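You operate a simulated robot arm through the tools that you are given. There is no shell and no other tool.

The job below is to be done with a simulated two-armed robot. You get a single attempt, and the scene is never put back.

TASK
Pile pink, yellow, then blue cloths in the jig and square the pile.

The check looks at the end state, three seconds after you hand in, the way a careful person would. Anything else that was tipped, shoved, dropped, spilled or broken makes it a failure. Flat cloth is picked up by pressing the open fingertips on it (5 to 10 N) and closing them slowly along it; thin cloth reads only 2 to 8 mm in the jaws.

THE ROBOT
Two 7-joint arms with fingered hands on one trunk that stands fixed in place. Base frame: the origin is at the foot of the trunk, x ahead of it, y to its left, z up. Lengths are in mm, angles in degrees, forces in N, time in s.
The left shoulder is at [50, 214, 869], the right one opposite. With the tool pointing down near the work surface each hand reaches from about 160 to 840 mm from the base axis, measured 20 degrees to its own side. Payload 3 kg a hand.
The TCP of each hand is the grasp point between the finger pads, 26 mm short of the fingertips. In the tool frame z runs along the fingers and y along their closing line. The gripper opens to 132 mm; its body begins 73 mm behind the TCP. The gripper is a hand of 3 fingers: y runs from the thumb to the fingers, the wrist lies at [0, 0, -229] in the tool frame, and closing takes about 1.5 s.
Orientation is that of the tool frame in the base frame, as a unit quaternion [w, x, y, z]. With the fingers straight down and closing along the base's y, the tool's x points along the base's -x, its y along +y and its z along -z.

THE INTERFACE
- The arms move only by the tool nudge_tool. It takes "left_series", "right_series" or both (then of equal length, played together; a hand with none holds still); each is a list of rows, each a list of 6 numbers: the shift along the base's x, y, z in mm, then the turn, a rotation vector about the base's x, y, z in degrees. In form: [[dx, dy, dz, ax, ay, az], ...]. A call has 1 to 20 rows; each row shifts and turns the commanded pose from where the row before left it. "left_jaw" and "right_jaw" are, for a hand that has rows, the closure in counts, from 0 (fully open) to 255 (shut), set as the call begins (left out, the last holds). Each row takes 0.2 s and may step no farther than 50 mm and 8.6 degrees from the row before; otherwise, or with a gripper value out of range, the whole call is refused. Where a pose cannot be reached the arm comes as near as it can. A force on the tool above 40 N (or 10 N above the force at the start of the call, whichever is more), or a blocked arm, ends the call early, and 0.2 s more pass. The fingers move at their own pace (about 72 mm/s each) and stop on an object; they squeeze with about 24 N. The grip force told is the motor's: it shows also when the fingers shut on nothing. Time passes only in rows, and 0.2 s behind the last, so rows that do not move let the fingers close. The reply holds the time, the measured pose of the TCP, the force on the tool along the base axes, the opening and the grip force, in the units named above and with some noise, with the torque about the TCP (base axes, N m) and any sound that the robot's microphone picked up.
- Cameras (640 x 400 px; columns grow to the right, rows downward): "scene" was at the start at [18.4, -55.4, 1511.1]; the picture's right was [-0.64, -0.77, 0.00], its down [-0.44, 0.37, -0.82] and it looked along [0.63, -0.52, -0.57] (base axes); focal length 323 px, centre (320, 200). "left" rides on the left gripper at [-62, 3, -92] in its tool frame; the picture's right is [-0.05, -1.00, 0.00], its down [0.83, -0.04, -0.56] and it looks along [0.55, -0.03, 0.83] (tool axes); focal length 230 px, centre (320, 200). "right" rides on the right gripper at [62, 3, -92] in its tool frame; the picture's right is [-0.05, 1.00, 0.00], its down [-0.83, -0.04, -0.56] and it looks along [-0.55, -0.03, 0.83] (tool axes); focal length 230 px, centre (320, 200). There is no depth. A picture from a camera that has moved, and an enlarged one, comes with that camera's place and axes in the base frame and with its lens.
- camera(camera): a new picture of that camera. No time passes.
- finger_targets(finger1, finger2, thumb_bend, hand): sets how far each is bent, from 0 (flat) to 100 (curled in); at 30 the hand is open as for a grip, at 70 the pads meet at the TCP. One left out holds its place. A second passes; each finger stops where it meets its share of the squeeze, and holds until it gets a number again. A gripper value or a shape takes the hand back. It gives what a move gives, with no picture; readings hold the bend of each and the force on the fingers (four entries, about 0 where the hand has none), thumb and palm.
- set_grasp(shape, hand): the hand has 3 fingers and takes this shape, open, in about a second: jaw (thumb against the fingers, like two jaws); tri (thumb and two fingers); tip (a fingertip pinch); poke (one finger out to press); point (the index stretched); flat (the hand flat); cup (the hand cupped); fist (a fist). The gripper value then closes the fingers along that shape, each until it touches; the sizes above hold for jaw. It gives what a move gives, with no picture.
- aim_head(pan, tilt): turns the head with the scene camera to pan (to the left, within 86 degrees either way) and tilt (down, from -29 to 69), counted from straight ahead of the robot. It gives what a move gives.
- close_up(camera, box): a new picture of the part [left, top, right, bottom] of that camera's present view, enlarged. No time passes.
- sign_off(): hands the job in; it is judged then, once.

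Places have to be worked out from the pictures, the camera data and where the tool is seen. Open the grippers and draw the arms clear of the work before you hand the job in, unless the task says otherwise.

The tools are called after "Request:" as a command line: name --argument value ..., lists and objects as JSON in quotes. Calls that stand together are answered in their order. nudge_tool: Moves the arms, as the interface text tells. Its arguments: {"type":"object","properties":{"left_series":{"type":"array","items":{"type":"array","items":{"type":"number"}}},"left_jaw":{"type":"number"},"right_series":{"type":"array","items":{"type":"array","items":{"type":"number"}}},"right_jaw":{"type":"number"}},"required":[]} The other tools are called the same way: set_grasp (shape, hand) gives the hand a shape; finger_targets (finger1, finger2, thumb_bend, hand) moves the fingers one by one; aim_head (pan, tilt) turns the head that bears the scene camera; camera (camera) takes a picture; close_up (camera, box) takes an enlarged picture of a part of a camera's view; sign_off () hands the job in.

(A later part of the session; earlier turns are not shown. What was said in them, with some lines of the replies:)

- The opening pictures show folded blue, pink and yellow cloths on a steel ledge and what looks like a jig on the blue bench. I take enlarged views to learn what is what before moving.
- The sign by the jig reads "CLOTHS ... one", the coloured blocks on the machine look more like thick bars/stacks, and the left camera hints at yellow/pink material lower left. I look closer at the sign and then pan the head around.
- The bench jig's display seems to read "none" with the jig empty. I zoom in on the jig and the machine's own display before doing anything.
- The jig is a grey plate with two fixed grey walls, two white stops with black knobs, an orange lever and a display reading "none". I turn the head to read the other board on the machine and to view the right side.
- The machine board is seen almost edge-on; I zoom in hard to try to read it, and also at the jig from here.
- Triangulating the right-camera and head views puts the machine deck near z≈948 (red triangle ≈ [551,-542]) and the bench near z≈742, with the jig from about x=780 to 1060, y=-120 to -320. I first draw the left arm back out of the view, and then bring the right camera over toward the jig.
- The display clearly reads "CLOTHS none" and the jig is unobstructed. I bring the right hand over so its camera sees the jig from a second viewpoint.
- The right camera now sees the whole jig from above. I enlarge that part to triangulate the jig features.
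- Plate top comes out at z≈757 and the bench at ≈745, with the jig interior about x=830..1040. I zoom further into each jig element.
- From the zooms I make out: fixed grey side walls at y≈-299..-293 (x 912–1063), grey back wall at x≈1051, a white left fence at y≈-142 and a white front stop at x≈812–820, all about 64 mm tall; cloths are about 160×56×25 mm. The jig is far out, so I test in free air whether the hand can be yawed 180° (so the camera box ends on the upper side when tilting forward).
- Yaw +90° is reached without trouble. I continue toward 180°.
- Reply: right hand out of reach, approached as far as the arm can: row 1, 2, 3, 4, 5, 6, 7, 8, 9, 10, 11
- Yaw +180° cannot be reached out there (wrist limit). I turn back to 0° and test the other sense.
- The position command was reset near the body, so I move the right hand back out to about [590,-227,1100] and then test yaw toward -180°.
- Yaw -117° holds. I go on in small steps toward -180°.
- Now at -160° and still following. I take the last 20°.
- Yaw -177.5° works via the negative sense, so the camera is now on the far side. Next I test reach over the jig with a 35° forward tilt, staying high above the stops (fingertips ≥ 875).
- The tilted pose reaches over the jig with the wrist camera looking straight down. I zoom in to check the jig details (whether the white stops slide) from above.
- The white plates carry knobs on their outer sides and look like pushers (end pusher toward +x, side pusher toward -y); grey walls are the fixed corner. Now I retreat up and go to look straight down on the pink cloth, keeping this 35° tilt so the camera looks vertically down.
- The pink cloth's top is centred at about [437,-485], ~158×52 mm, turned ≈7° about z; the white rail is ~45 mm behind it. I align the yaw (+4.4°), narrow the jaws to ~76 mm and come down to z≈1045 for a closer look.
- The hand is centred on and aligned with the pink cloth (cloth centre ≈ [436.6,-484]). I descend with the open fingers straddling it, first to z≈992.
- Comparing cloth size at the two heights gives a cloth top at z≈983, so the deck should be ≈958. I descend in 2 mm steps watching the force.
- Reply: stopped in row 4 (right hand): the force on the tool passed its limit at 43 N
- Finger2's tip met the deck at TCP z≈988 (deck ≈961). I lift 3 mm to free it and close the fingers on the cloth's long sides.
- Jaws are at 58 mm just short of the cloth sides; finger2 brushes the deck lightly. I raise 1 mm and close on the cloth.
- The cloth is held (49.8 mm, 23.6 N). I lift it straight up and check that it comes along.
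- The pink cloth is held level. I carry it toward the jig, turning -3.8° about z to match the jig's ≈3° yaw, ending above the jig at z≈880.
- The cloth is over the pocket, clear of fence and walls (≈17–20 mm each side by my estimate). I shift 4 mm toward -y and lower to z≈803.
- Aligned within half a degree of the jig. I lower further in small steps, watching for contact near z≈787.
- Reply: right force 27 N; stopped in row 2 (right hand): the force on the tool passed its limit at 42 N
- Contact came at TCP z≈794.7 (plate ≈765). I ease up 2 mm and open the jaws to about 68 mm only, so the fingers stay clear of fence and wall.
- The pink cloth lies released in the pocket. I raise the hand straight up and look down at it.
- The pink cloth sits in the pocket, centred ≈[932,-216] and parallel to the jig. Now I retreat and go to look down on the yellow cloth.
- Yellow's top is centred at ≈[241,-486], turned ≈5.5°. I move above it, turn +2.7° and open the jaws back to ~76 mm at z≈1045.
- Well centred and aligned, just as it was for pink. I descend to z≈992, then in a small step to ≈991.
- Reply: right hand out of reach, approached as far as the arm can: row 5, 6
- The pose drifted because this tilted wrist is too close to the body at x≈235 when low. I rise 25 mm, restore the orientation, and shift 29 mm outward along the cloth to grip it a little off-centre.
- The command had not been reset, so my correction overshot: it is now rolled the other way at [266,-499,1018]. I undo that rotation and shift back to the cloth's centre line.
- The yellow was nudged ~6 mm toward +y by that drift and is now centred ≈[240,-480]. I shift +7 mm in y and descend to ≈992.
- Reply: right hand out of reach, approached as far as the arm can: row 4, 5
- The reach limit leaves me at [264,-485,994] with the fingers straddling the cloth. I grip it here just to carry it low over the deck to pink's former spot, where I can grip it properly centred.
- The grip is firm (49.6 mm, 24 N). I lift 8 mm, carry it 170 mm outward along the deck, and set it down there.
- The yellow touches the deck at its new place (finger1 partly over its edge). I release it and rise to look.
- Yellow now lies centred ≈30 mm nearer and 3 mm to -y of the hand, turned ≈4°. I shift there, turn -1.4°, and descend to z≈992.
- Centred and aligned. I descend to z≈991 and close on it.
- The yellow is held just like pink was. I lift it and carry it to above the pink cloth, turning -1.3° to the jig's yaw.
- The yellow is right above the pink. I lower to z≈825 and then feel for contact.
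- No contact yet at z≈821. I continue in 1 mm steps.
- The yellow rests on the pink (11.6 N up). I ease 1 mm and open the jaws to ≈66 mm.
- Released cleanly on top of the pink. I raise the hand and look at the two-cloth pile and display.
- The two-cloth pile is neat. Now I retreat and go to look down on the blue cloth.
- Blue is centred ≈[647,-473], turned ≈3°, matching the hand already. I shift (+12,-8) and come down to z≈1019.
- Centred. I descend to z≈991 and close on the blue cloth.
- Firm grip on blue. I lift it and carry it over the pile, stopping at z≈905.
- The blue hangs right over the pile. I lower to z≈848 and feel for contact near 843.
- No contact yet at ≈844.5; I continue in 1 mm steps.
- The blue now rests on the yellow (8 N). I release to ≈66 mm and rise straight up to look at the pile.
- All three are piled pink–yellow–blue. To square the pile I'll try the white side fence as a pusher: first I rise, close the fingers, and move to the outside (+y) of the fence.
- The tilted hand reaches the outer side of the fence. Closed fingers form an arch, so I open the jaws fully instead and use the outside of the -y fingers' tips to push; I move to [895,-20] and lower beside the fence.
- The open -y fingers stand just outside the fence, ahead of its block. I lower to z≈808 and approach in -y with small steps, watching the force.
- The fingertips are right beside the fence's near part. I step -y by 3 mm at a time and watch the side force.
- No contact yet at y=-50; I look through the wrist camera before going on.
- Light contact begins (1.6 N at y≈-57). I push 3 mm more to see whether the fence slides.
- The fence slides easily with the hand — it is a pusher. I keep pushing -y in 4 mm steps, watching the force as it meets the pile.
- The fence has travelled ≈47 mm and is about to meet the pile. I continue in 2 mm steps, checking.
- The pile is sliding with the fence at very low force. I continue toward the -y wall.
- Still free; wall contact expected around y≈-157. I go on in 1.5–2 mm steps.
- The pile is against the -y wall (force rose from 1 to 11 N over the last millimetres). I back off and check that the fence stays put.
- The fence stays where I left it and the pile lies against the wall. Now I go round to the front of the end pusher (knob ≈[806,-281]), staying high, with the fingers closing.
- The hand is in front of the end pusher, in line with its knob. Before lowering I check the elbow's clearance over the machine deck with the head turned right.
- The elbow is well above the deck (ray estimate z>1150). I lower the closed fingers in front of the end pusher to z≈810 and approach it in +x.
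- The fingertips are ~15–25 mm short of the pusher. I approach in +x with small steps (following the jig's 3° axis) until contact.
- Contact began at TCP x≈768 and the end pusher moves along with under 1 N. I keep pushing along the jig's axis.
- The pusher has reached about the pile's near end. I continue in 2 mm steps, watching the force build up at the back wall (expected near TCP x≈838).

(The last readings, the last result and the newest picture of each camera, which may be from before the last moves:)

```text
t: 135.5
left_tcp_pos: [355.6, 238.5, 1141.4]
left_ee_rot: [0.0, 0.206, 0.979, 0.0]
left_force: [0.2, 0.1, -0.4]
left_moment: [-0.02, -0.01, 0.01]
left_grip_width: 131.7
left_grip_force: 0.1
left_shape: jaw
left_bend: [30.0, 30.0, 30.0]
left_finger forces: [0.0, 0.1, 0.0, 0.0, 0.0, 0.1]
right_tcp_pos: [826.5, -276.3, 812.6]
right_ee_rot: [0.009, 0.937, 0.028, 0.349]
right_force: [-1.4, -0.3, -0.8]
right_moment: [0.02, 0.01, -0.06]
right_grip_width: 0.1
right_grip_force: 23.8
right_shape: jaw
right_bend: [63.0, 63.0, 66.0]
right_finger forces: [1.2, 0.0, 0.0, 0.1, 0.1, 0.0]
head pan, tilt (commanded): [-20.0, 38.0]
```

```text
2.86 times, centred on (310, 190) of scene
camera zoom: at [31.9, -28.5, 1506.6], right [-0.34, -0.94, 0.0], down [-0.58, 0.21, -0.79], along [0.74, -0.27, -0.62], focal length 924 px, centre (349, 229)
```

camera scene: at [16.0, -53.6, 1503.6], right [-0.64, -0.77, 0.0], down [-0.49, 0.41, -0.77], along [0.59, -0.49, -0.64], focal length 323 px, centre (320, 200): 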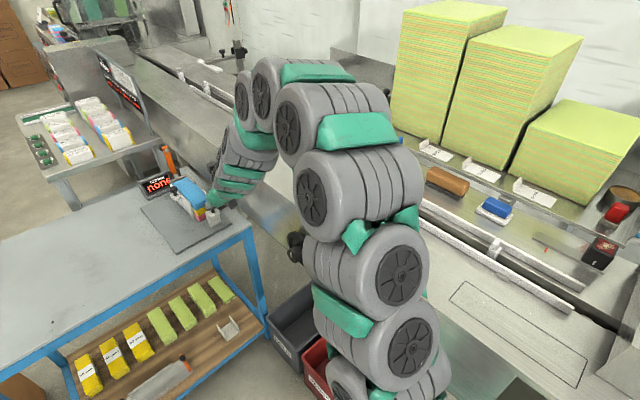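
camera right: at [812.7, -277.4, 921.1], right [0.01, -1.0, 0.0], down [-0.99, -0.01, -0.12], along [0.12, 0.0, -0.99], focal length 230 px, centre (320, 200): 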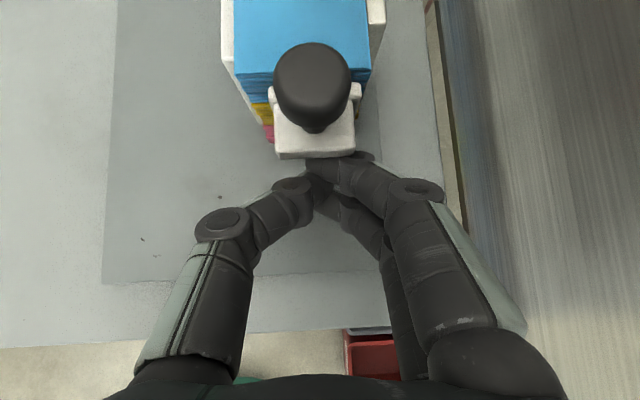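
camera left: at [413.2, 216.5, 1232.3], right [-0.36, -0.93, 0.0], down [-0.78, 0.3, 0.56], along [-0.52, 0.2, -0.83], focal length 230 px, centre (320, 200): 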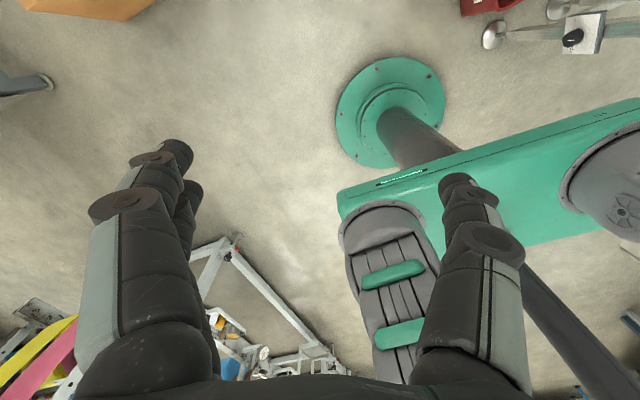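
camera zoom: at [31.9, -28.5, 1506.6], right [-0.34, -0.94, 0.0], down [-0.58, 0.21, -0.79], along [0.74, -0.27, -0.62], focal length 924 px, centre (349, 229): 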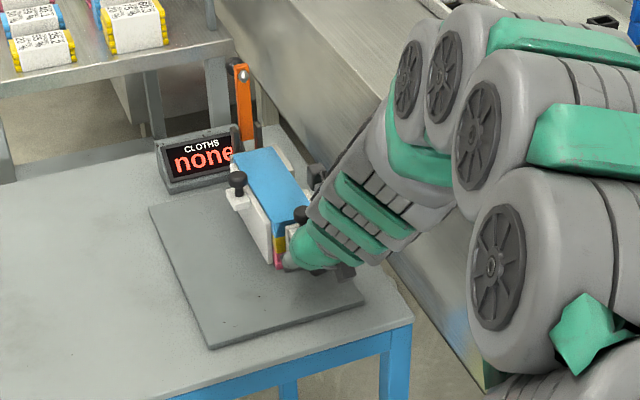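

The pile is sliding back with the pusher. I go on toward the back wall in small steps.

Request:
nudge_tool --right_series '[[2, 0.1, 0, 0, 0, 0], [2, 0.1, 0, 0, 0, 0], [2, 0.1, 0, 0, 0, 0]]'

Request:
nudge_tool --right_series '[[1.5, 0.1, 0, 0, 0, 0], [1.5, 0.1, 0, 0, 0, 0]]'

Request:
nudge_tool --right_series '[[1.5, 0.1, 0, 0, 0, 0], [1.5, 0.1, 0, 0, 0, 0]]'

Request:
nudge_tool --right_series '[[1.5, 0.1, 0, 0, 0, 0], [1.5, 0.1, 0, 0, 0, 0]]'

```text
t: 136.3
left_tcp_pos: [356.1, 238.9, 1140.4]
left_ee_rot: [0.0, 0.206, 0.978, 0.0]
left_force: [-0.1, -0.4, -0.3]
left_moment: [0.0, -0.01, -0.01]
left_grip_width: 131.9
left_grip_force: 0.0
left_shape: jaw
left_bend: [30.0, 30.0, 30.0]
left_finger forces: [0.0, 0.0, 0.0, 0.1, 0.1, 0.0]
right_tcp_pos: [832.0, -277.9, 810.5]
right_ee_rot: [0.009, 0.937, 0.028, 0.348]
right_force: [-8.7, 0.1, -2.0]
right_moment: [0.02, -0.06, -0.13]
right_grip_width: 0.0
right_grip_force: 24.2
right_shape: jaw
right_bend: [64.0, 63.0, 66.0]
right_finger forces: [7.0, 0.0, 0.1, 0.1, 0.1, 0.0]
head pan, tilt (commanded): [-20.0, 38.0]
```

```text
t: 136.9
left_tcp_pos: [355.9, 237.1, 1139.7]
left_ee_rot: [0.0, 0.207, 0.978, 0.0]
left_force: [0.8, -0.9, -0.3]
left_moment: [0.0, 0.01, 0.01]
left_grip_width: 132.0
left_grip_force: 0.1
left_shape: jaw
left_bend: [30.0, 30.0, 30.0]
left_finger forces: [0.0, 0.0, 0.0, 0.1, 0.0, 0.0]
right_tcp_pos: [834.4, -278.7, 809.6]
right_ee_rot: [0.008, 0.937, 0.026, 0.348]
right_force: [-24.1, -5.3, -7.9]
right_moment: [0.16, -0.12, -0.44]
right_grip_width: 0.2
right_grip_force: 24.3
right_shape: jaw
right_bend: [64.0, 63.0, 66.0]
right_finger forces: [21.6, 0.1, 0.0, 0.1, 0.0, 0.0]
head pan, tilt (commanded): [-20.0, 38.0]
```

```text
t: 137.5
left_tcp_pos: [355.4, 238.2, 1142.0]
left_ee_rot: [0.0, 0.206, 0.979, 0.0]
left_force: [0.3, -0.7, -0.4]
left_moment: [0.0, -0.01, 0.03]
left_grip_width: 132.0
left_grip_force: 0.1
left_shape: jaw
left_bend: [30.0, 30.0, 30.0]
left_finger forces: [0.1, 0.0, 0.1, 0.0, 0.1, 0.0]
right_tcp_pos: [838.7, -277.9, 811.6]
right_ee_rot: [0.009, 0.937, 0.028, 0.349]
right_force: [-6.9, -9.3, -5.5]
right_moment: [0.19, 0.01, -0.19]
right_grip_width: 0.0
right_grip_force: 24.1
right_shape: jaw
right_bend: [64.0, 63.0, 66.0]
right_finger forces: [7.3, 0.0, 0.1, 0.0, 0.1, 0.1]
head pan, tilt (commanded): [-20.0, 38.0]
```

```text
t: 138.1
left_tcp_pos: [355.5, 237.5, 1140.1]
left_ee_rot: [0.0, 0.207, 0.978, 0.0]
left_force: [0.6, 0.0, 0.4]
left_moment: [-0.02, 0.0, 0.03]
left_grip_width: 131.9
left_grip_force: 0.0
left_shape: jaw
left_bend: [30.0, 30.0, 30.0]
left_finger forces: [0.1, 0.0, 0.0, 0.0, 0.0, 0.0]
right_tcp_pos: [841.0, -277.9, 811.8]
right_ee_rot: [0.009, 0.937, 0.027, 0.348]
right_force: [-22.2, -13.6, -0.2]
right_moment: [0.02, 0.11, -0.38]
right_grip_width: 0.1
right_grip_force: 24.2
right_shape: jaw
right_bend: [66.0, 63.0, 66.0]
right_finger forces: [34.1, 0.1, 0.0, 0.1, 0.0, 0.1]
head pan, tilt (commanded): [-20.0, 38.0]
```

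The force rose to ~24 N at x≈834 (back-wall contact) and then the finger seems to have slipped sideways. I stop, back off and look.

Request:
nudge_tool --right_series '[[-3, 0, 0, 0, 0, 0], [-6, 0, 0, 0, 0, 0], [-8, 0, 0, 0, 0, 0], [0, 0, 0, 0, 0, 0]]'

Request:
camera --camera "right"

Request:
close_up --camera "scene" --box '[240, 130, 360, 230]'

```text
t: 139.1
left_tcp_pos: [355.0, 238.2, 1140.1]
left_ee_rot: [0.0, 0.206, 0.979, 0.0]
left_force: [0.1, 0.7, 0.0]
left_moment: [-0.01, -0.02, 0.0]
left_grip_width: 131.8
left_grip_force: 0.0
left_shape: jaw
left_bend: [30.0, 30.0, 30.0]
left_finger forces: [0.0, 0.2, 0.1, 0.0, 0.0, 0.0]
right_tcp_pos: [824.5, -277.7, 811.1]
right_ee_rot: [0.009, 0.937, 0.028, 0.349]
right_force: [1.8, -11.1, -0.7]
right_moment: [0.14, 0.04, -0.13]
right_grip_width: 0.4
right_grip_force: 23.8
right_shape: jaw
right_bend: [64.0, 64.0, 66.0]
right_finger forces: [10.7, 0.0, 0.1, 0.0, 0.0, 0.0]
head pan, tilt (commanded): [-20.0, 38.0]
```

```text
taken
camera right: at [811.1, -277.1, 920.8], right [0.01, -1.0, 0.0], down [-0.99, -0.01, -0.12], along [0.12, 0.0, -0.99], focal length 230 px, centre (320, 200)
```

right: 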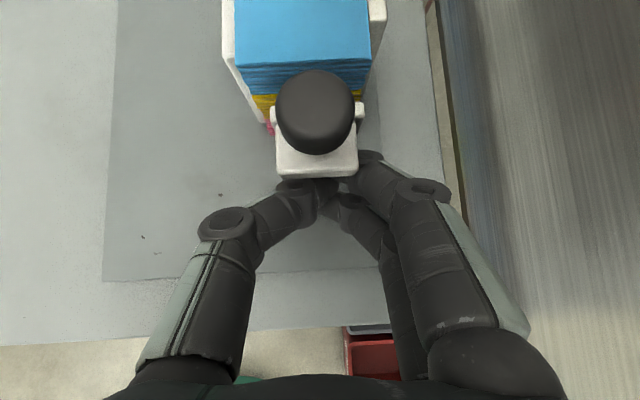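

```text
4.00 times, centred on (300, 180) of scene
camera zoom: at [31.9, -28.7, 1506.6], right [-0.34, -0.94, 0.0], down [-0.58, 0.21, -0.79], along [0.74, -0.27, -0.62], focal length 1293 px, centre (400, 280)
```

zoom: 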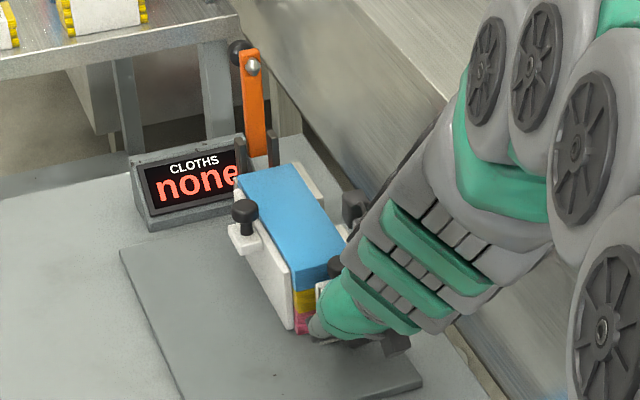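

Finger1 slipped round the block's -y side and dragged the pusher back some. I free it by moving slightly -y and back, then will re-approach with finger1 centred on the block (≈22 mm more toward +y).

Request:
nudge_tool --right_series '[[0, -4, 0, 0, 0, 0], [0, -4, 0, 0, 0, 0], [-5, -2, 0, 0, 0, 0], [-8, 0, 0, 0, 0, 0], [-10, 0, 0, 0, 0, 0], [-10, 0, 0, 0, 0, 0], [0, 0, 0, 0, 0, 0]]'

Request:
camera --camera "right"

```text
t: 140.7
left_tcp_pos: [356.2, 238.7, 1140.7]
left_ee_rot: [0.001, 0.207, 0.978, 0.0]
left_force: [1.1, -0.7, -0.3]
left_moment: [-0.01, -0.01, 0.0]
left_grip_width: 131.9
left_grip_force: 0.1
left_shape: jaw
left_bend: [30.0, 30.0, 30.0]
left_finger forces: [0.0, 0.1, 0.0, 0.0, 0.0, 0.0]
right_tcp_pos: [791.2, -286.7, 811.3]
right_ee_rot: [0.009, 0.937, 0.028, 0.349]
right_force: [0.1, 0.5, -0.3]
right_moment: [0.03, -0.02, -0.03]
right_grip_width: 0.0
right_grip_force: 24.4
right_shape: jaw
right_bend: [64.0, 64.0, 66.0]
right_finger forces: [0.1, 0.0, 0.1, 0.0, 0.0, 0.0]
head pan, tilt (commanded): [-20.0, 38.0]
```

```text
taken
camera right: at [778.0, -286.9, 921.2], right [0.01, -1.0, 0.0], down [-0.99, -0.01, -0.12], along [0.12, 0.0, -0.99], focal length 230 px, centre (320, 200)
```

right: 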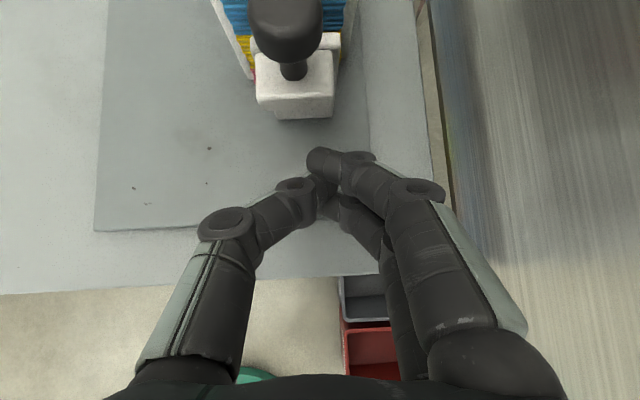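

Freed. The block's centre is at y≈-275; I shift the hand +21 mm so both the thumb tip and finger1 meet the block face, then push again.

Request:
nudge_tool --right_series '[[0, 7, 0, 0, 0, 0], [0, 7, 0, 0, 0, 0], [0, 7, 0, 0, 0, 0], [3, 0.15, 0, 0, 0, 0], [3, 0.15, 0, 0, 0, 0], [3, 0.15, 0, 0, 0, 0], [3, 0.15, 0, 0, 0, 0], [0, 0, 0, 0, 0, 0]]'

Request:
camera --camera "right"

```text
t: 142.5
left_tcp_pos: [356.0, 237.6, 1139.7]
left_ee_rot: [0.001, 0.206, 0.979, 0.0]
left_force: [0.0, 1.1, -0.4]
left_moment: [-0.03, 0.02, -0.03]
left_grip_width: 132.0
left_grip_force: 0.1
left_shape: jaw
left_bend: [30.0, 30.0, 30.0]
left_finger forces: [0.1, 0.1, 0.0, 0.0, 0.0, 0.0]
right_tcp_pos: [802.9, -265.5, 811.3]
right_ee_rot: [0.01, 0.937, 0.027, 0.348]
right_force: [-0.3, 0.2, -0.2]
right_moment: [0.01, 0.03, 0.02]
right_grip_width: 0.2
right_grip_force: 23.9
right_shape: jaw
right_bend: [64.0, 64.0, 66.0]
right_finger forces: [0.0, 0.1, 0.1, 0.1, 0.0, 0.0]
head pan, tilt (commanded): [-20.0, 38.0]
```

```text
taken
camera right: at [790.0, -265.7, 920.9], right [0.01, -1.0, 0.0], down [-0.99, -0.01, -0.12], along [0.12, 0.0, -0.99], focal length 230 px, centre (320, 200)
```

right: 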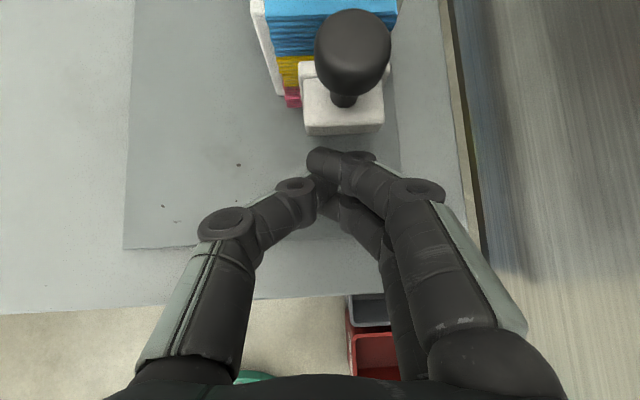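

Both tips are now centred on the block. I push +x again in small steps until the force builds at the back wall.

Request:
nudge_tool --right_series '[[3, 0.15, 0, 0, 0, 0], [3, 0.15, 0, 0, 0, 0], [3, 0.15, 0, 0, 0, 0], [3, 0.15, 0, 0, 0, 0], [3, 0.15, 0, 0, 0, 0], [3, 0.15, 0, 0, 0, 0], [3, 0.15, 0, 0, 0, 0]]'

Request:
nudge_tool --right_series '[[2, 0.1, 0, 0, 0, 0], [2, 0.1, 0, 0, 0, 0]]'

Request:
camera --camera "right"

```text
t: 144.1
left_tcp_pos: [355.4, 239.1, 1140.0]
left_ee_rot: [0.0, 0.206, 0.979, 0.0]
left_force: [0.1, -0.5, -0.2]
left_moment: [-0.01, 0.02, -0.02]
left_grip_width: 131.7
left_grip_force: 0.0
left_shape: jaw
left_bend: [30.0, 30.0, 30.0]
left_finger forces: [0.0, 0.1, 0.0, 0.0, 0.1, 0.1]
right_tcp_pos: [823.7, -264.6, 810.1]
right_ee_rot: [0.009, 0.937, 0.027, 0.348]
right_force: [-0.5, -0.6, 0.8]
right_moment: [0.01, 0.03, -0.02]
right_grip_width: 0.1
right_grip_force: 24.2
right_shape: jaw
right_bend: [64.0, 64.0, 66.0]
right_finger forces: [0.9, 0.1, 0.0, 0.0, 0.1, 0.0]
head pan, tilt (commanded): [-20.0, 38.0]
```

```text
t: 144.7
left_tcp_pos: [354.4, 238.3, 1140.0]
left_ee_rot: [0.0, 0.207, 0.978, -0.001]
left_force: [-0.5, -0.4, -0.6]
left_moment: [-0.01, -0.01, -0.01]
left_grip_width: 132.0
left_grip_force: 0.1
left_shape: jaw
left_bend: [30.0, 30.0, 30.0]
left_finger forces: [0.0, 0.1, 0.0, 0.0, 0.0, 0.0]
right_tcp_pos: [828.5, -265.0, 810.5]
right_ee_rot: [0.009, 0.937, 0.028, 0.348]
right_force: [-1.8, 0.8, 0.5]
right_moment: [0.02, 0.01, -0.04]
right_grip_width: 0.1
right_grip_force: 24.6
right_shape: jaw
right_bend: [64.0, 64.0, 66.0]
right_finger forces: [1.0, 0.1, 0.0, 0.0, 0.0, 0.1]
head pan, tilt (commanded): [-20.0, 38.0]
```

```text
taken
camera right: at [814.6, -264.5, 920.8], right [0.01, -1.0, 0.0], down [-0.99, -0.01, -0.12], along [0.12, 0.0, -0.99], focal length 230 px, centre (320, 200)
```

right: 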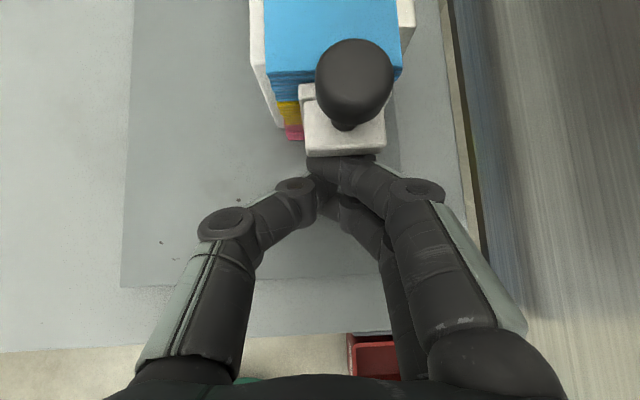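

Contact is made with the pusher again, just about at the pile. I continue with 1–1.5 mm steps to a firm but gentle push.

Request:
nudge_tool --right_series '[[1.5, 0.1, 0, 0, 0, 0], [1.5, 0.1, 0, 0, 0, 0]]'

Request:
nudge_tool --right_series '[[1, 0.05, 0, 0, 0, 0], [1, 0.05, 0, 0, 0, 0]]'

Request:
camera --camera "right"

```text
t: 145.3
left_tcp_pos: [355.9, 238.4, 1140.7]
left_ee_rot: [0.0, 0.206, 0.979, 0.0]
left_force: [0.1, 0.1, 0.4]
left_moment: [0.01, 0.0, 0.02]
left_grip_width: 131.9
left_grip_force: 0.0
left_shape: jaw
left_bend: [30.0, 30.0, 30.0]
left_finger forces: [0.0, 0.1, 0.1, 0.1, 0.0, 0.1]
right_tcp_pos: [830.9, -263.7, 810.9]
right_ee_rot: [0.008, 0.937, 0.028, 0.348]
right_force: [-7.4, -0.5, -1.9]
right_moment: [0.02, -0.02, -0.14]
right_grip_width: 0.0
right_grip_force: 24.5
right_shape: jaw
right_bend: [64.0, 64.0, 66.0]
right_finger forces: [7.2, 0.0, 0.1, 0.0, 0.1, 0.0]
head pan, tilt (commanded): [-20.0, 38.0]
```

```text
t: 145.9
left_tcp_pos: [355.0, 238.8, 1139.8]
left_ee_rot: [0.001, 0.207, 0.978, 0.0]
left_force: [-0.5, -0.8, -0.1]
left_moment: [0.01, 0.01, -0.04]
left_grip_width: 131.9
left_grip_force: 0.1
left_shape: jaw
left_bend: [30.0, 30.0, 30.0]
left_finger forces: [0.0, 0.0, 0.1, 0.0, 0.0, 0.0]
right_tcp_pos: [833.1, -264.5, 810.5]
right_ee_rot: [0.01, 0.937, 0.027, 0.347]
right_force: [-24.3, -1.8, -8.3]
right_moment: [0.15, -0.11, -0.43]
right_grip_width: 0.0
right_grip_force: 24.4
right_shape: jaw
right_bend: [65.0, 64.0, 66.0]
right_finger forces: [23.0, 0.0, 0.1, 0.1, 0.0, 0.0]
head pan, tilt (commanded): [-20.0, 38.0]
```

```text
taken
camera right: at [819.3, -264.8, 919.9], right [0.01, -1.0, 0.0], down [-0.99, -0.01, -0.12], along [0.12, 0.0, -0.99], focal length 230 px, centre (320, 200)
```

right: 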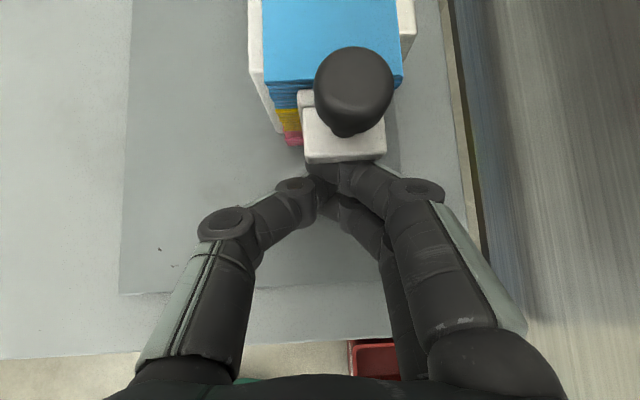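

The pile is firmly against the back wall (24 N). I back off straight in -x and rise to inspect from above.

Request:
nudge_tool --right_series '[[-2, 0, 0, 0, 0, 0], [-4, 0, 0, 0, 0, 0], [-8, 0, 0, 0, 0, 0], [-15, 0, 0, 0, 0, 0], [-15, 0, 0, 0, 0, 0], [0, 0, 0, 0, 0, 0]]'

Request:
camera --camera "right"

Request:
close_up --camera "scene" --box '[240, 130, 360, 230]'

```text
t: 147.3
left_tcp_pos: [355.2, 237.9, 1139.3]
left_ee_rot: [0.0, 0.205, 0.979, 0.0]
left_force: [0.2, -0.3, -0.3]
left_moment: [0.0, 0.02, 0.02]
left_grip_width: 131.7
left_grip_force: 0.0
left_shape: jaw
left_bend: [30.0, 30.0, 30.0]
left_finger forces: [0.0, 0.0, 0.0, 0.0, 0.0, 0.0]
right_tcp_pos: [790.5, -264.1, 810.6]
right_ee_rot: [0.009, 0.937, 0.029, 0.349]
right_force: [-0.2, 0.4, 0.1]
right_moment: [-0.01, 0.03, 0.01]
right_grip_width: 0.0
right_grip_force: 23.6
right_shape: jaw
right_bend: [64.0, 64.0, 66.0]
right_finger forces: [0.0, 0.1, 0.1, 0.0, 0.0, 0.1]
head pan, tilt (commanded): [-20.0, 38.0]
```

```text
taken
camera right: at [776.3, -264.1, 921.3], right [0.01, -1.0, 0.0], down [-0.99, -0.01, -0.12], along [0.12, 0.0, -0.99], focal length 230 px, centre (320, 200)
```

right: 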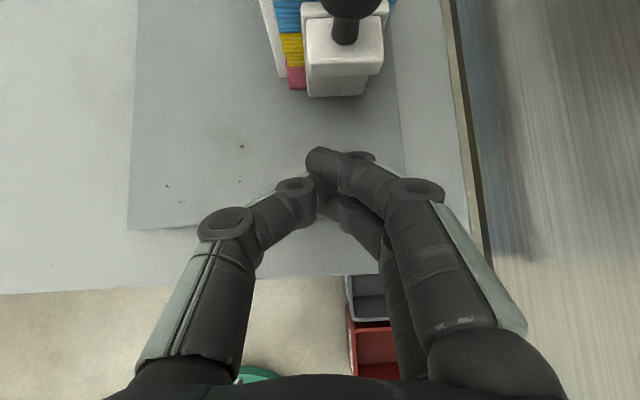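

```text
4.00 times, centred on (300, 180) of scene
camera zoom: at [31.9, -28.5, 1506.6], right [-0.34, -0.94, 0.0], down [-0.58, 0.21, -0.79], along [0.74, -0.27, -0.62], focal length 1293 px, centre (400, 280)
```

zoom: 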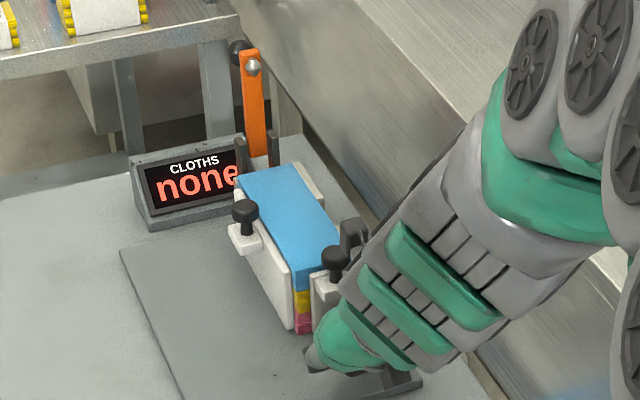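

The pile looks squared with both pushers in place. I rise and move above the jig for a straight-down inspection.

Request:
nudge_tool --right_series '[[-5, 0, 20, 0, 0, 0], [0, 0, 30, 0, 0, 0], [0, 0, 35, 0, 0, 0], [0, 0, 35, 0, 0, 0], [25, 0, 0, 0, 0, 0], [30, 0, 0, 0, 1.5, 0], [30, 0, 0, 0, 1.5, 0], [0, 0, 0, 0, 1.5, 0], [0, 0, 0, 0, 0, 0]]' --right_jaw 60

Request:
camera --camera "right"

Request:
close_up --camera "right" --box '[240, 40, 440, 260]'

```text
t: 149.3
left_tcp_pos: [356.4, 238.4, 1140.4]
left_ee_rot: [0.0, 0.207, 0.978, 0.0]
left_force: [0.8, -0.1, -0.1]
left_moment: [0.01, -0.01, 0.01]
left_grip_width: 131.6
left_grip_force: 0.1
left_shape: jaw
left_bend: [30.0, 30.0, 30.0]
left_finger forces: [0.1, 0.0, 0.0, 0.0, 0.1, 0.1]
right_tcp_pos: [869.5, -265.3, 931.1]
right_ee_rot: [0.008, 0.95, 0.027, 0.312]
right_force: [-0.4, -0.7, 1.1]
right_moment: [0.04, -0.03, 0.01]
right_grip_width: 100.7
right_grip_force: 0.0
right_shape: jaw
right_bend: [63.0, 63.0, 59.0]
right_finger forces: [0.0, 0.0, 0.0, 0.0, 0.1, 0.1]
head pan, tilt (commanded): [-20.0, 38.0]
```

```text
taken
camera right: at [865.2, -264.5, 1041.6], right [0.01, -1.0, 0.0], down [-1.0, -0.01, -0.05], along [0.05, 0.0, -1.0], focal length 230 px, centre (320, 200)
```

right: 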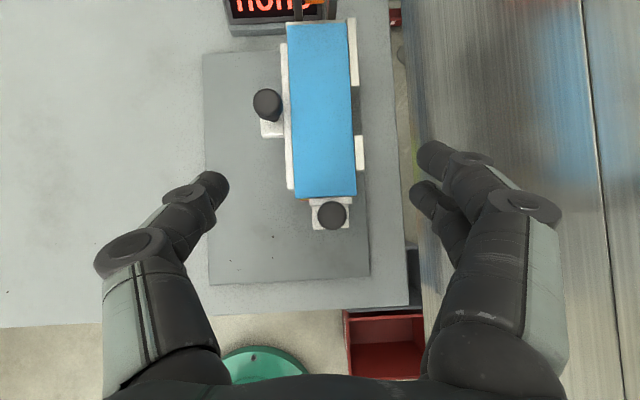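

```text
1.82 times, centred on (340, 150) of right
camera zoom: at [865.2, -264.5, 1041.6], right [0.01, -1.0, 0.0], down [-1.0, -0.01, -0.05], along [0.05, 0.0, -1.0], focal length 418 px, centre (284, 291)
```

zoom: 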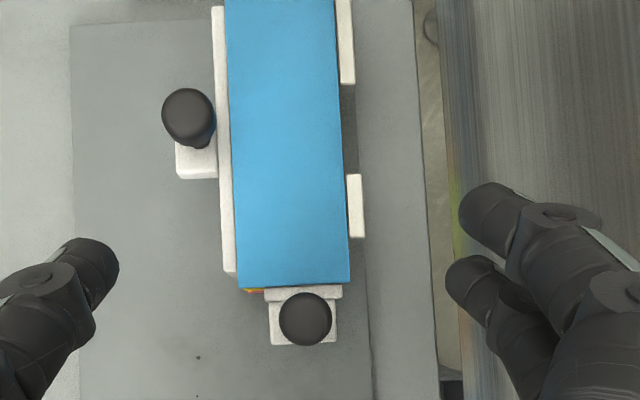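

From above the pile is flush with the side walls and both pushers. I check the display and the pile's sides from the head camera.

Request:
close_up --camera "scene" --box '[260, 130, 350, 220]'

Request:
close_up --camera "right" --box '[200, 0, 420, 120]'

```text
4.44 times, centred on (305, 175) of scene
camera zoom: at [31.9, -28.5, 1506.6], right [-0.34, -0.94, 0.0], down [-0.58, 0.21, -0.79], along [0.74, -0.27, -0.62], focal length 1436 px, centre (387, 311)
```

zoom: 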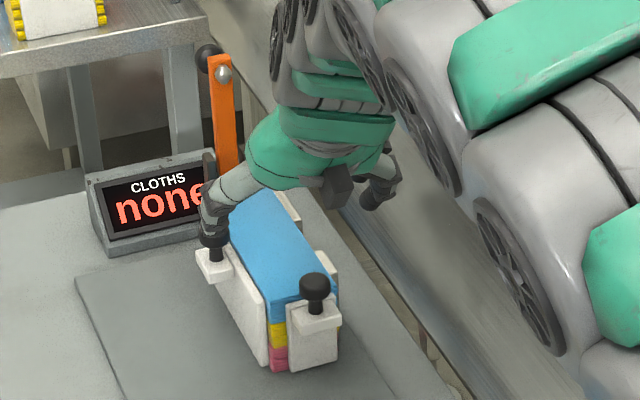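

```text
2.91 times, centred on (310, 60) of right
camera zoom: at [865.2, -264.5, 1041.6], right [0.01, -1.0, 0.0], down [-1.0, -0.01, -0.05], along [0.05, 0.0, -1.0], focal length 669 px, centre (349, 607)
```

zoom: 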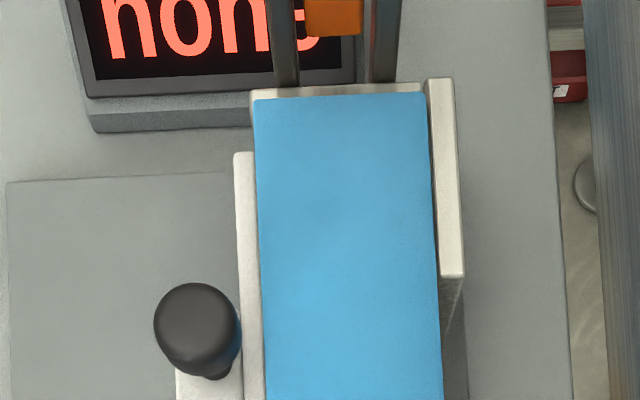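

The pile sits in the corner; there may be a 1–3 mm slack at the -y side after the end push. I go back to the outside of the side fence to press it home once more.

Request:
nudge_tool --right_series '[[5, 40, 10, 0, -1.5, 0], [5, 45, 0, 0, -1.5, 0], [5, 45, 0, 0, -1.5, 0], [5, 45, 0, 0, 0, 0], [5, 45, 0, 0, 0, 0], [2, 15, 0, 0, 0, 0], [0, 0, -25, 0, 0, 0], [0, 0, -30, 0, 0, 0], [0, 0, -30, 0, 0, 0], [0, 0, -30, 0, 0, 0], [0, 0, -17, 0, 0, 0], [0, 0, 0, 0, 0, 0]]' --right_jaw 0

Request:
camera --camera "right"

```text
t: 151.9
left_tcp_pos: [355.0, 238.5, 1140.2]
left_ee_rot: [0.001, 0.205, 0.979, 0.0]
left_force: [-0.7, 0.1, -1.0]
left_moment: [-0.04, 0.0, -0.01]
left_grip_width: 131.8
left_grip_force: 0.1
left_shape: jaw
left_bend: [30.0, 30.0, 30.0]
left_finger forces: [0.0, 0.0, 0.0, 0.1, 0.0, 0.1]
right_tcp_pos: [896.1, -29.8, 809.8]
right_ee_rot: [0.009, 0.937, 0.028, 0.349]
right_force: [-0.2, -0.1, -0.2]
right_moment: [0.0, -0.02, -0.01]
right_grip_width: 131.7
right_grip_force: 0.0
right_shape: jaw
right_bend: [30.0, 30.0, 30.0]
right_finger forces: [0.0, 0.1, 0.0, 0.0, 0.0, 0.0]
head pan, tilt (commanded): [-20.0, 38.0]
```

```text
taken
camera right: at [882.5, -29.7, 919.5], right [0.01, -1.0, 0.0], down [-0.99, -0.01, -0.12], along [0.12, 0.0, -0.99], focal length 230 px, centre (320, 200)
```

right: 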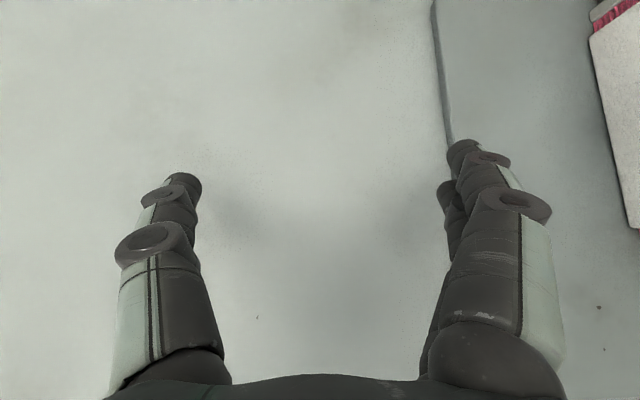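

I advance in -y again toward the fence and press gently.

Request:
nudge_tool --right_series '[[0, -12, 0, 0, 0, 0], [0, -12, 0, 0, 0, 0], [0, -12, 0, 0, 0, 0], [0, -12, 0, 0, 0, 0], [0, -12, 0, 0, 0, 0], [0, -12, 0, 0, 0, 0], [0, -12, 0, 0, 0, 0], [0, -12, 0, 0, 0, 0], [0, -8, 0, 0, 0, 0], [0, -6, 0, 0, 0, 0], [0, -4, 0, 0, 0, 0]]'

Request:
nudge_tool --right_series '[[0, -2, 0, 0, 0, 0], [0, -2, 0, 0, 0, 0], [0, -2, 0, 0, 0, 0]]'

Request:
camera --camera "right"

```text
t: 154.3
left_tcp_pos: [355.3, 238.5, 1140.1]
left_ee_rot: [0.0, 0.206, 0.979, 0.0]
left_force: [-0.1, 0.0, -0.2]
left_moment: [-0.01, 0.06, 0.01]
left_grip_width: 131.6
left_grip_force: 0.0
left_shape: jaw
left_bend: [30.0, 30.0, 30.0]
left_finger forces: [0.0, 0.1, 0.1, 0.1, 0.1, 0.0]
right_tcp_pos: [895.8, -143.0, 810.3]
right_ee_rot: [0.008, 0.937, 0.028, 0.349]
right_force: [0.3, -0.4, -0.4]
right_moment: [0.01, 0.03, 0.0]
right_grip_width: 131.8
right_grip_force: 0.0
right_shape: jaw
right_bend: [30.0, 30.0, 30.0]
right_finger forces: [0.0, 0.0, 0.0, 0.0, 0.1, 0.0]
head pan, tilt (commanded): [-20.0, 38.0]
```

```text
t: 155.1
left_tcp_pos: [354.6, 238.2, 1139.5]
left_ee_rot: [0.001, 0.206, 0.979, 0.0]
left_force: [-0.3, 0.7, 0.0]
left_moment: [0.03, -0.01, 0.0]
left_grip_width: 131.7
left_grip_force: 0.1
left_shape: jaw
left_bend: [30.0, 30.0, 30.0]
left_finger forces: [0.0, 0.1, 0.1, 0.1, 0.0, 0.0]
right_tcp_pos: [896.2, -149.3, 809.3]
right_ee_rot: [0.009, 0.937, 0.028, 0.348]
right_force: [0.5, -0.9, -0.7]
right_moment: [0.02, 0.02, 0.02]
right_grip_width: 131.9
right_grip_force: 0.1
right_shape: jaw
right_bend: [30.0, 30.0, 30.0]
right_finger forces: [0.0, 0.0, 0.1, 0.1, 0.0, 0.0]
head pan, tilt (commanded): [-20.0, 38.0]
```

```text
taken
camera right: at [882.8, -149.4, 919.0], right [0.01, -1.0, 0.0], down [-0.99, -0.01, -0.12], along [0.12, 0.0, -0.99], focal length 230 px, centre (320, 200)
```

right: 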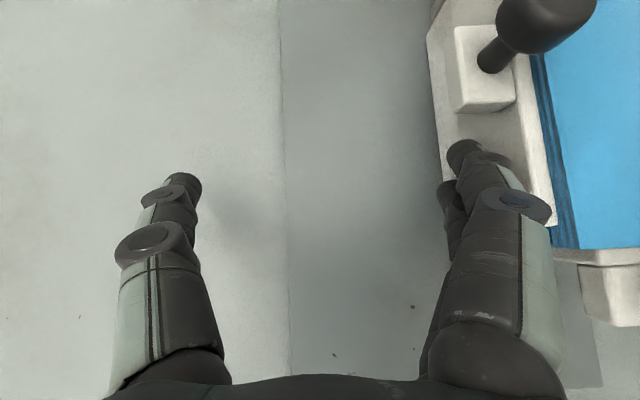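

I'm 2–3 mm short of contact; I press on in 1.5 mm steps to about 10–12 N.

Request:
nudge_tool --right_series '[[0, -1.5, 0, 0, 0, 0], [0, -1.5, 0, 0, 0, 0]]'

Request:
nudge_tool --right_series '[[0, -1.5, 0, 0, 0, 0], [0, -1.5, 0, 0, 0, 0]]'

Request:
nudge_tool --right_series '[[0, -1.5, 0, 0, 0, 0], [0, -1.5, 0, 0, 0, 0]]'

Request:
nudge_tool --right_series '[[0, -1.5, 0, 0, 0, 0], [0, -1.5, 0, 0, 0, 0]]'

```text
t: 155.7
left_tcp_pos: [356.6, 238.8, 1139.5]
left_ee_rot: [0.0, 0.206, 0.979, 0.0]
left_force: [0.2, 0.0, 0.2]
left_moment: [0.03, 0.01, -0.01]
left_grip_width: 131.9
left_grip_force: 0.0
left_shape: jaw
left_bend: [30.0, 30.0, 30.0]
left_finger forces: [0.0, 0.1, 0.1, 0.0, 0.1, 0.1]
right_tcp_pos: [896.5, -150.8, 809.6]
right_ee_rot: [0.009, 0.937, 0.027, 0.348]
right_force: [-1.0, 1.5, 1.0]
right_moment: [0.0, -0.01, 0.02]
right_grip_width: 131.9
right_grip_force: 0.0
right_shape: jaw
right_bend: [30.0, 31.0, 30.0]
right_finger forces: [0.8, 1.0, 0.0, 0.0, 0.1, 0.0]
head pan, tilt (commanded): [-20.0, 38.0]
```

```text
t: 156.3
left_tcp_pos: [355.2, 237.8, 1139.7]
left_ee_rot: [0.0, 0.207, 0.978, 0.0]
left_force: [-1.0, -0.8, -0.8]
left_moment: [-0.02, -0.02, 0.0]
left_grip_width: 132.0
left_grip_force: 0.1
left_shape: jaw
left_bend: [30.0, 30.0, 30.0]
left_finger forces: [0.0, 0.0, 0.0, 0.0, 0.1, 0.0]
right_tcp_pos: [896.2, -153.9, 808.8]
right_ee_rot: [0.01, 0.937, 0.028, 0.349]
right_force: [-1.0, 5.1, 1.6]
right_moment: [-0.05, 0.0, 0.01]
right_grip_width: 131.4
right_grip_force: 0.2
right_shape: jaw
right_bend: [32.0, 32.0, 30.0]
right_finger forces: [2.5, 2.6, 0.1, 0.0, 0.1, 0.0]
head pan, tilt (commanded): [-20.0, 38.0]
```

```text
t: 156.9
left_tcp_pos: [355.0, 238.1, 1138.9]
left_ee_rot: [0.0, 0.206, 0.979, 0.0]
left_force: [0.8, 0.4, 0.9]
left_moment: [0.01, 0.0, 0.01]
left_grip_width: 131.9
left_grip_force: 0.0
left_shape: jaw
left_bend: [30.0, 30.0, 30.0]
left_finger forces: [0.0, 0.0, 0.0, 0.0, 0.0, 0.1]
right_tcp_pos: [896.2, -156.9, 809.4]
right_ee_rot: [0.009, 0.937, 0.028, 0.348]
right_force: [-2.9, 8.1, 2.3]
right_moment: [-0.06, 0.0, -0.08]
right_grip_width: 131.5
right_grip_force: 0.0
right_shape: jaw
right_bend: [34.0, 34.0, 30.0]
right_finger forces: [4.2, 4.4, 0.0, 0.2, 0.0, 0.0]
head pan, tilt (commanded): [-20.0, 38.0]
```

```text
t: 157.5
left_tcp_pos: [355.0, 238.5, 1141.1]
left_ee_rot: [0.0, 0.207, 0.978, 0.0]
left_force: [-0.4, 0.8, 0.3]
left_moment: [0.01, 0.01, -0.01]
left_grip_width: 131.8
left_grip_force: 0.0
left_shape: jaw
left_bend: [30.0, 30.0, 30.0]
left_finger forces: [0.1, 0.1, 0.0, 0.1, 0.1, 0.0]
right_tcp_pos: [898.1, -159.6, 810.0]
right_ee_rot: [0.009, 0.937, 0.028, 0.349]
right_force: [-2.7, 11.9, 3.5]
right_moment: [-0.11, 0.0, -0.05]
right_grip_width: 130.8
right_grip_force: 0.0
right_shape: jaw
right_bend: [35.0, 36.0, 30.0]
right_finger forces: [6.0, 6.2, 0.1, 0.0, 0.1, 0.2]
head pan, tilt (commanded): [-20.0, 38.0]
```

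The fence is firmly home against the pile (same 12 N profile as before). I back off, rise, and inspect from directly above.

Request:
nudge_tool --right_series '[[0, 4, 0, 0, 0, 0], [0, 8, 0, 0, 0, 0], [0, 15, 0, 0, 0, 0], [0, 10, 20, 0, 0, 0], [0, 0, 30, 0, 0, 0], [0, 0, 30, 0, 0, 0], [0, 0, 35, 0, 0, 0], [0, -35, 0, 0, 1.5, 0], [5, -40, 0, 0, 1.5, 0], [10, -40, 0, 0, 1.5, 0], [10, -20, 0, 0, 0, 0], [0, 0, 0, 0, 0, 0]]'

Request:
camera --camera "right"

Request:
close_up --camera "right" --box '[250, 0, 410, 130]'

Request:
close_up --camera "right" --box '[250, 110, 410, 250]'

```text
t: 160.1
left_tcp_pos: [355.6, 239.0, 1140.5]
left_ee_rot: [0.001, 0.206, 0.979, 0.001]
left_force: [0.4, -0.2, -0.4]
left_moment: [-0.01, 0.0, 0.0]
left_grip_width: 131.9
left_grip_force: 0.1
left_shape: jaw
left_bend: [30.0, 30.0, 30.0]
left_finger forces: [0.1, 0.1, 0.0, 0.0, 0.0, 0.0]
right_tcp_pos: [920.5, -259.7, 924.0]
right_ee_rot: [0.008, 0.95, 0.029, 0.312]
right_force: [0.6, 0.3, -0.1]
right_moment: [0.01, -0.03, -0.02]
right_grip_width: 132.0
right_grip_force: 0.0
right_shape: jaw
right_bend: [30.0, 30.0, 30.0]
right_finger forces: [0.0, 0.0, 0.1, 0.0, 0.1, 0.1]
head pan, tilt (commanded): [-20.0, 38.0]
```

```text
taken
camera right: at [916.2, -259.3, 1035.2], right [0.01, -1.0, 0.0], down [-1.0, -0.01, -0.05], along [0.05, 0.0, -1.0], focal length 230 px, centre (320, 200)
```

right: 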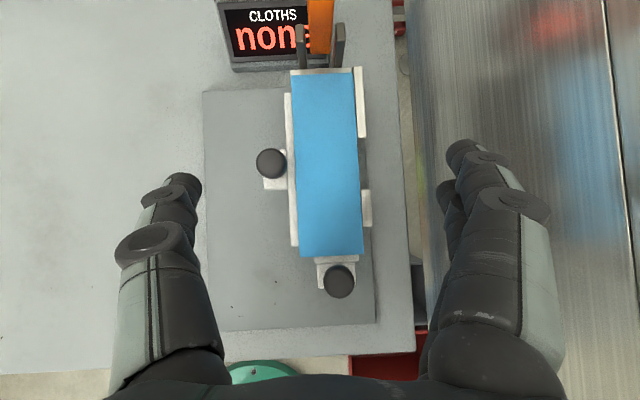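

```text
3.08 times, centred on (330, 65) of right
camera zoom: at [916.2, -259.3, 1035.2], right [0.01, -1.0, 0.0], down [-1.0, -0.01, -0.05], along [0.05, 0.0, -1.0], focal length 708 px, centre (289, 615)
```

zoom: 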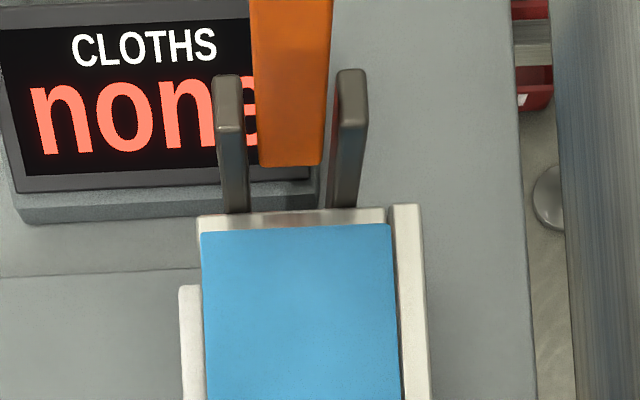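

```text
2.86 times, centred on (330, 180) of right
camera zoom: at [916.2, -259.3, 1035.2], right [0.01, -1.0, 0.0], down [-1.0, -0.01, -0.05], along [0.05, 0.0, -1.0], focal length 657 px, centre (291, 257)
```

zoom: 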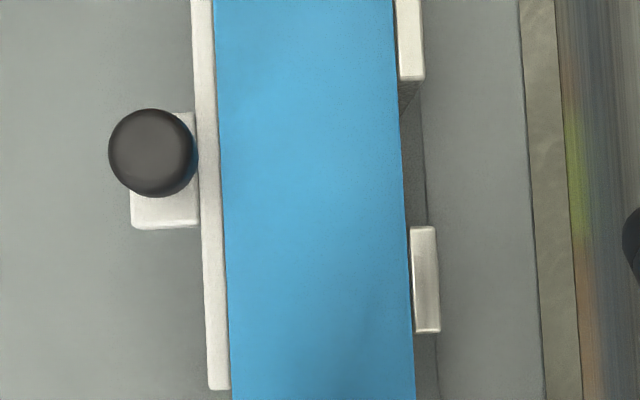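

The pile is flush between fence, side walls and back wall. I open the hand fully and draw the right arm back so the head camera can see the pile freely.

Request:
nudge_tool --right_series '[[-30, 0, 25, 0, 0, 0], [-34, 0, 22, 0, 0, 0], [-34, 0, 22, 0, 0, 0], [-34, 0, 22, 0, 0, 0], [-34, 0, 22, 0, 0, 0], [-34, 0, 22, 0, 0, 0], [-34, 0, 22, 0, 0, 0], [-34, 0, 15, 0, 0, 0], [-34, -20, 5, 0, 0, 0], [-34, -20, 0, 0, 0, 0], [-34, -20, 5, 0, 0, 0], [-34, -20, 5, 0, 0, 0], [-34, -20, 5, 0, 0, 0], [-34, -20, 5, 0, 0, 0], [0, 0, 0, 0, 0, 0]]' --right_jaw 0

Request:
camera --camera "scene"

Request:
close_up --camera "scene" --box '[260, 130, 350, 220]'

```text
t: 163.3
left_tcp_pos: [355.3, 238.3, 1139.8]
left_ee_rot: [-0.001, 0.206, 0.979, 0.001]
left_force: [0.4, -0.1, -0.4]
left_moment: [0.02, -0.02, 0.01]
left_grip_width: 131.8
left_grip_force: 0.1
left_shape: jaw
left_bend: [30.0, 30.0, 30.0]
left_finger forces: [0.0, 0.1, 0.0, 0.0, 0.1, 0.0]
right_tcp_pos: [448.5, -379.0, 1120.5]
right_ee_rot: [0.008, 0.95, 0.028, 0.312]
right_force: [-0.2, 0.6, 0.1]
right_moment: [-0.02, -0.01, 0.01]
right_grip_width: 131.8
right_grip_force: 0.0
right_shape: jaw
right_bend: [30.0, 30.0, 30.0]
right_finger forces: [0.1, 0.0, 0.0, 0.0, 0.0, 0.0]
head pan, tilt (commanded): [-20.0, 38.0]
```

```text
taken
camera scene: at [31.9, -28.5, 1506.6], right [-0.34, -0.94, 0.0], down [-0.58, 0.21, -0.79], along [0.74, -0.27, -0.62], focal length 323 px, centre (320, 200)
```

scene: 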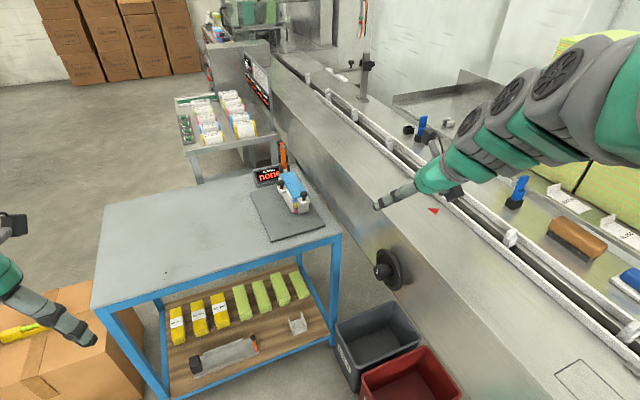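

```text
4.44 times, centred on (305, 175) of scene
camera zoom: at [31.9, -28.5, 1506.6], right [-0.34, -0.94, 0.0], down [-0.58, 0.21, -0.79], along [0.74, -0.27, -0.62], focal length 1436 px, centre (387, 311)
```

zoom: 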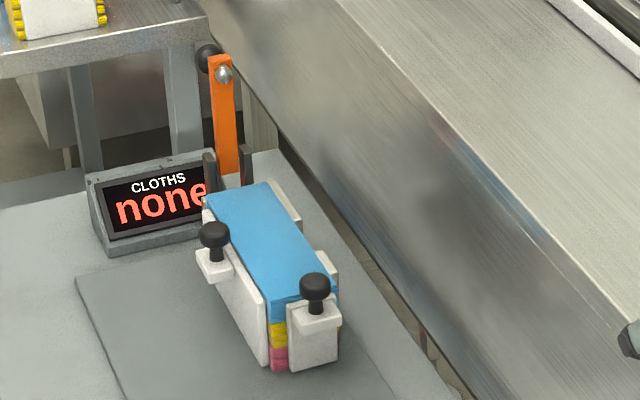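

The pile stands squared with both pushers home, and the head view shows nothing else disturbed. I zoom in on the pile's near end and back end for a last check of the layers.

Request:
close_up --camera "scene" --box '[280, 165, 325, 220]'

Request:
close_up --camera "scene" --box '[250, 140, 310, 190]'

Request:
camera --camera "right"

```text
7.27 times, centred on (302, 192) of scene
camera zoom: at [31.9, -28.5, 1506.6], right [-0.34, -0.94, 0.0], down [-0.58, 0.21, -0.79], along [0.74, -0.27, -0.62], focal length 2351 px, centre (447, 254)
```

zoom: 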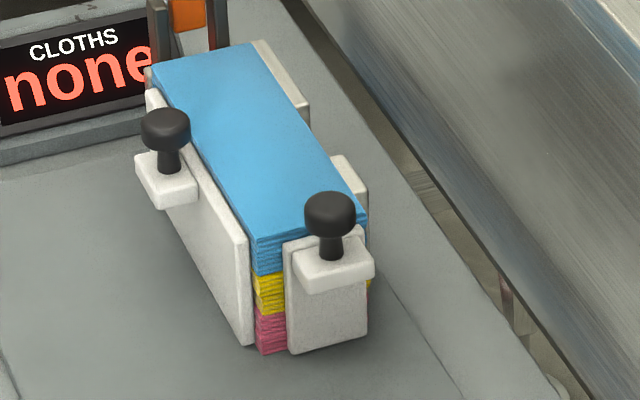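

```text
8.00 times, centred on (280, 165) of scene
camera zoom: at [31.9, -28.5, 1506.6], right [-0.34, -0.94, 0.0], down [-0.58, 0.21, -0.79], along [0.74, -0.27, -0.62], focal length 2586 px, centre (640, 480)
```

zoom: 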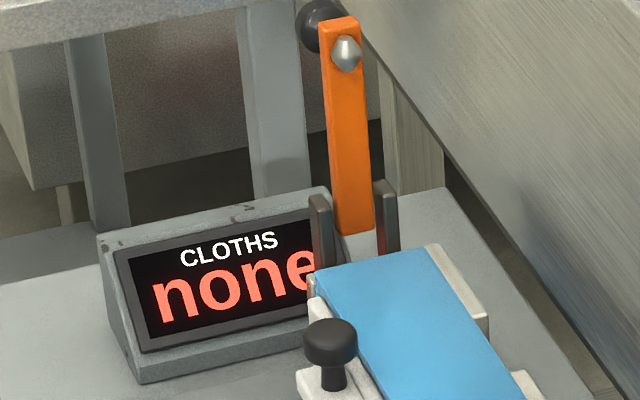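

```text
taken
camera right: at [443.6, -379.7, 1231.5], right [0.01, -1.0, 0.0], down [-1.0, -0.01, -0.05], along [0.05, 0.0, -1.0], focal length 230 px, centre (320, 200)
```

right: 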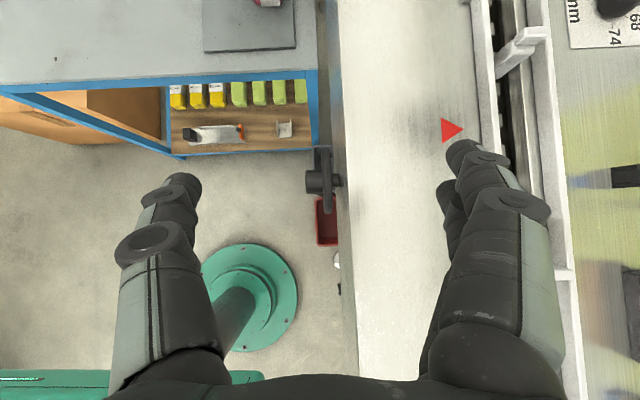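

The layers are flush: pink at the bottom, then yellow, with blue on top. The pile sits tight in the corner with both pushers against it. The display still reads "none", and I left the orange lever alone because the task doesn't ask for it. Both hands are open and clear of the work, so I hand the job in.

Request:
sign_off

```text
The job is handed in.
```

I piled the three cloths in the jig, pink at the bottom, then yellow, with blue on top. I squared the pile against the jig's back and side walls and handed the job in. The result of the check hasn't come back.

- **Squaring:** The two white stops with black knobs turned out to slide, so I used them to push the pile into the corner and left them touching it. The close-up view showed the edges of all three layers flush. From above I estimate about 2 mm between the blue cloth and the side wall.
- **Yellow cloth:** The arm couldn't get low enough over the yellow cloth where it first lay. I moved the cloth along the deck to where the pink one had been and picked it up again from there.
- **End stop:** On the first push my finger slipped off the end stop and dragged it back a little. I repositioned and pushed again until the pile was firm against the back wall.
- **Display:** The jig's "CLOTHS" display read "none" from start to finish, and I don't know what makes it change. I left the orange lever alone because the task didn't call for it.

Both hands were open and clear when I handed in, and I saw nothing else in the scene disturbed.
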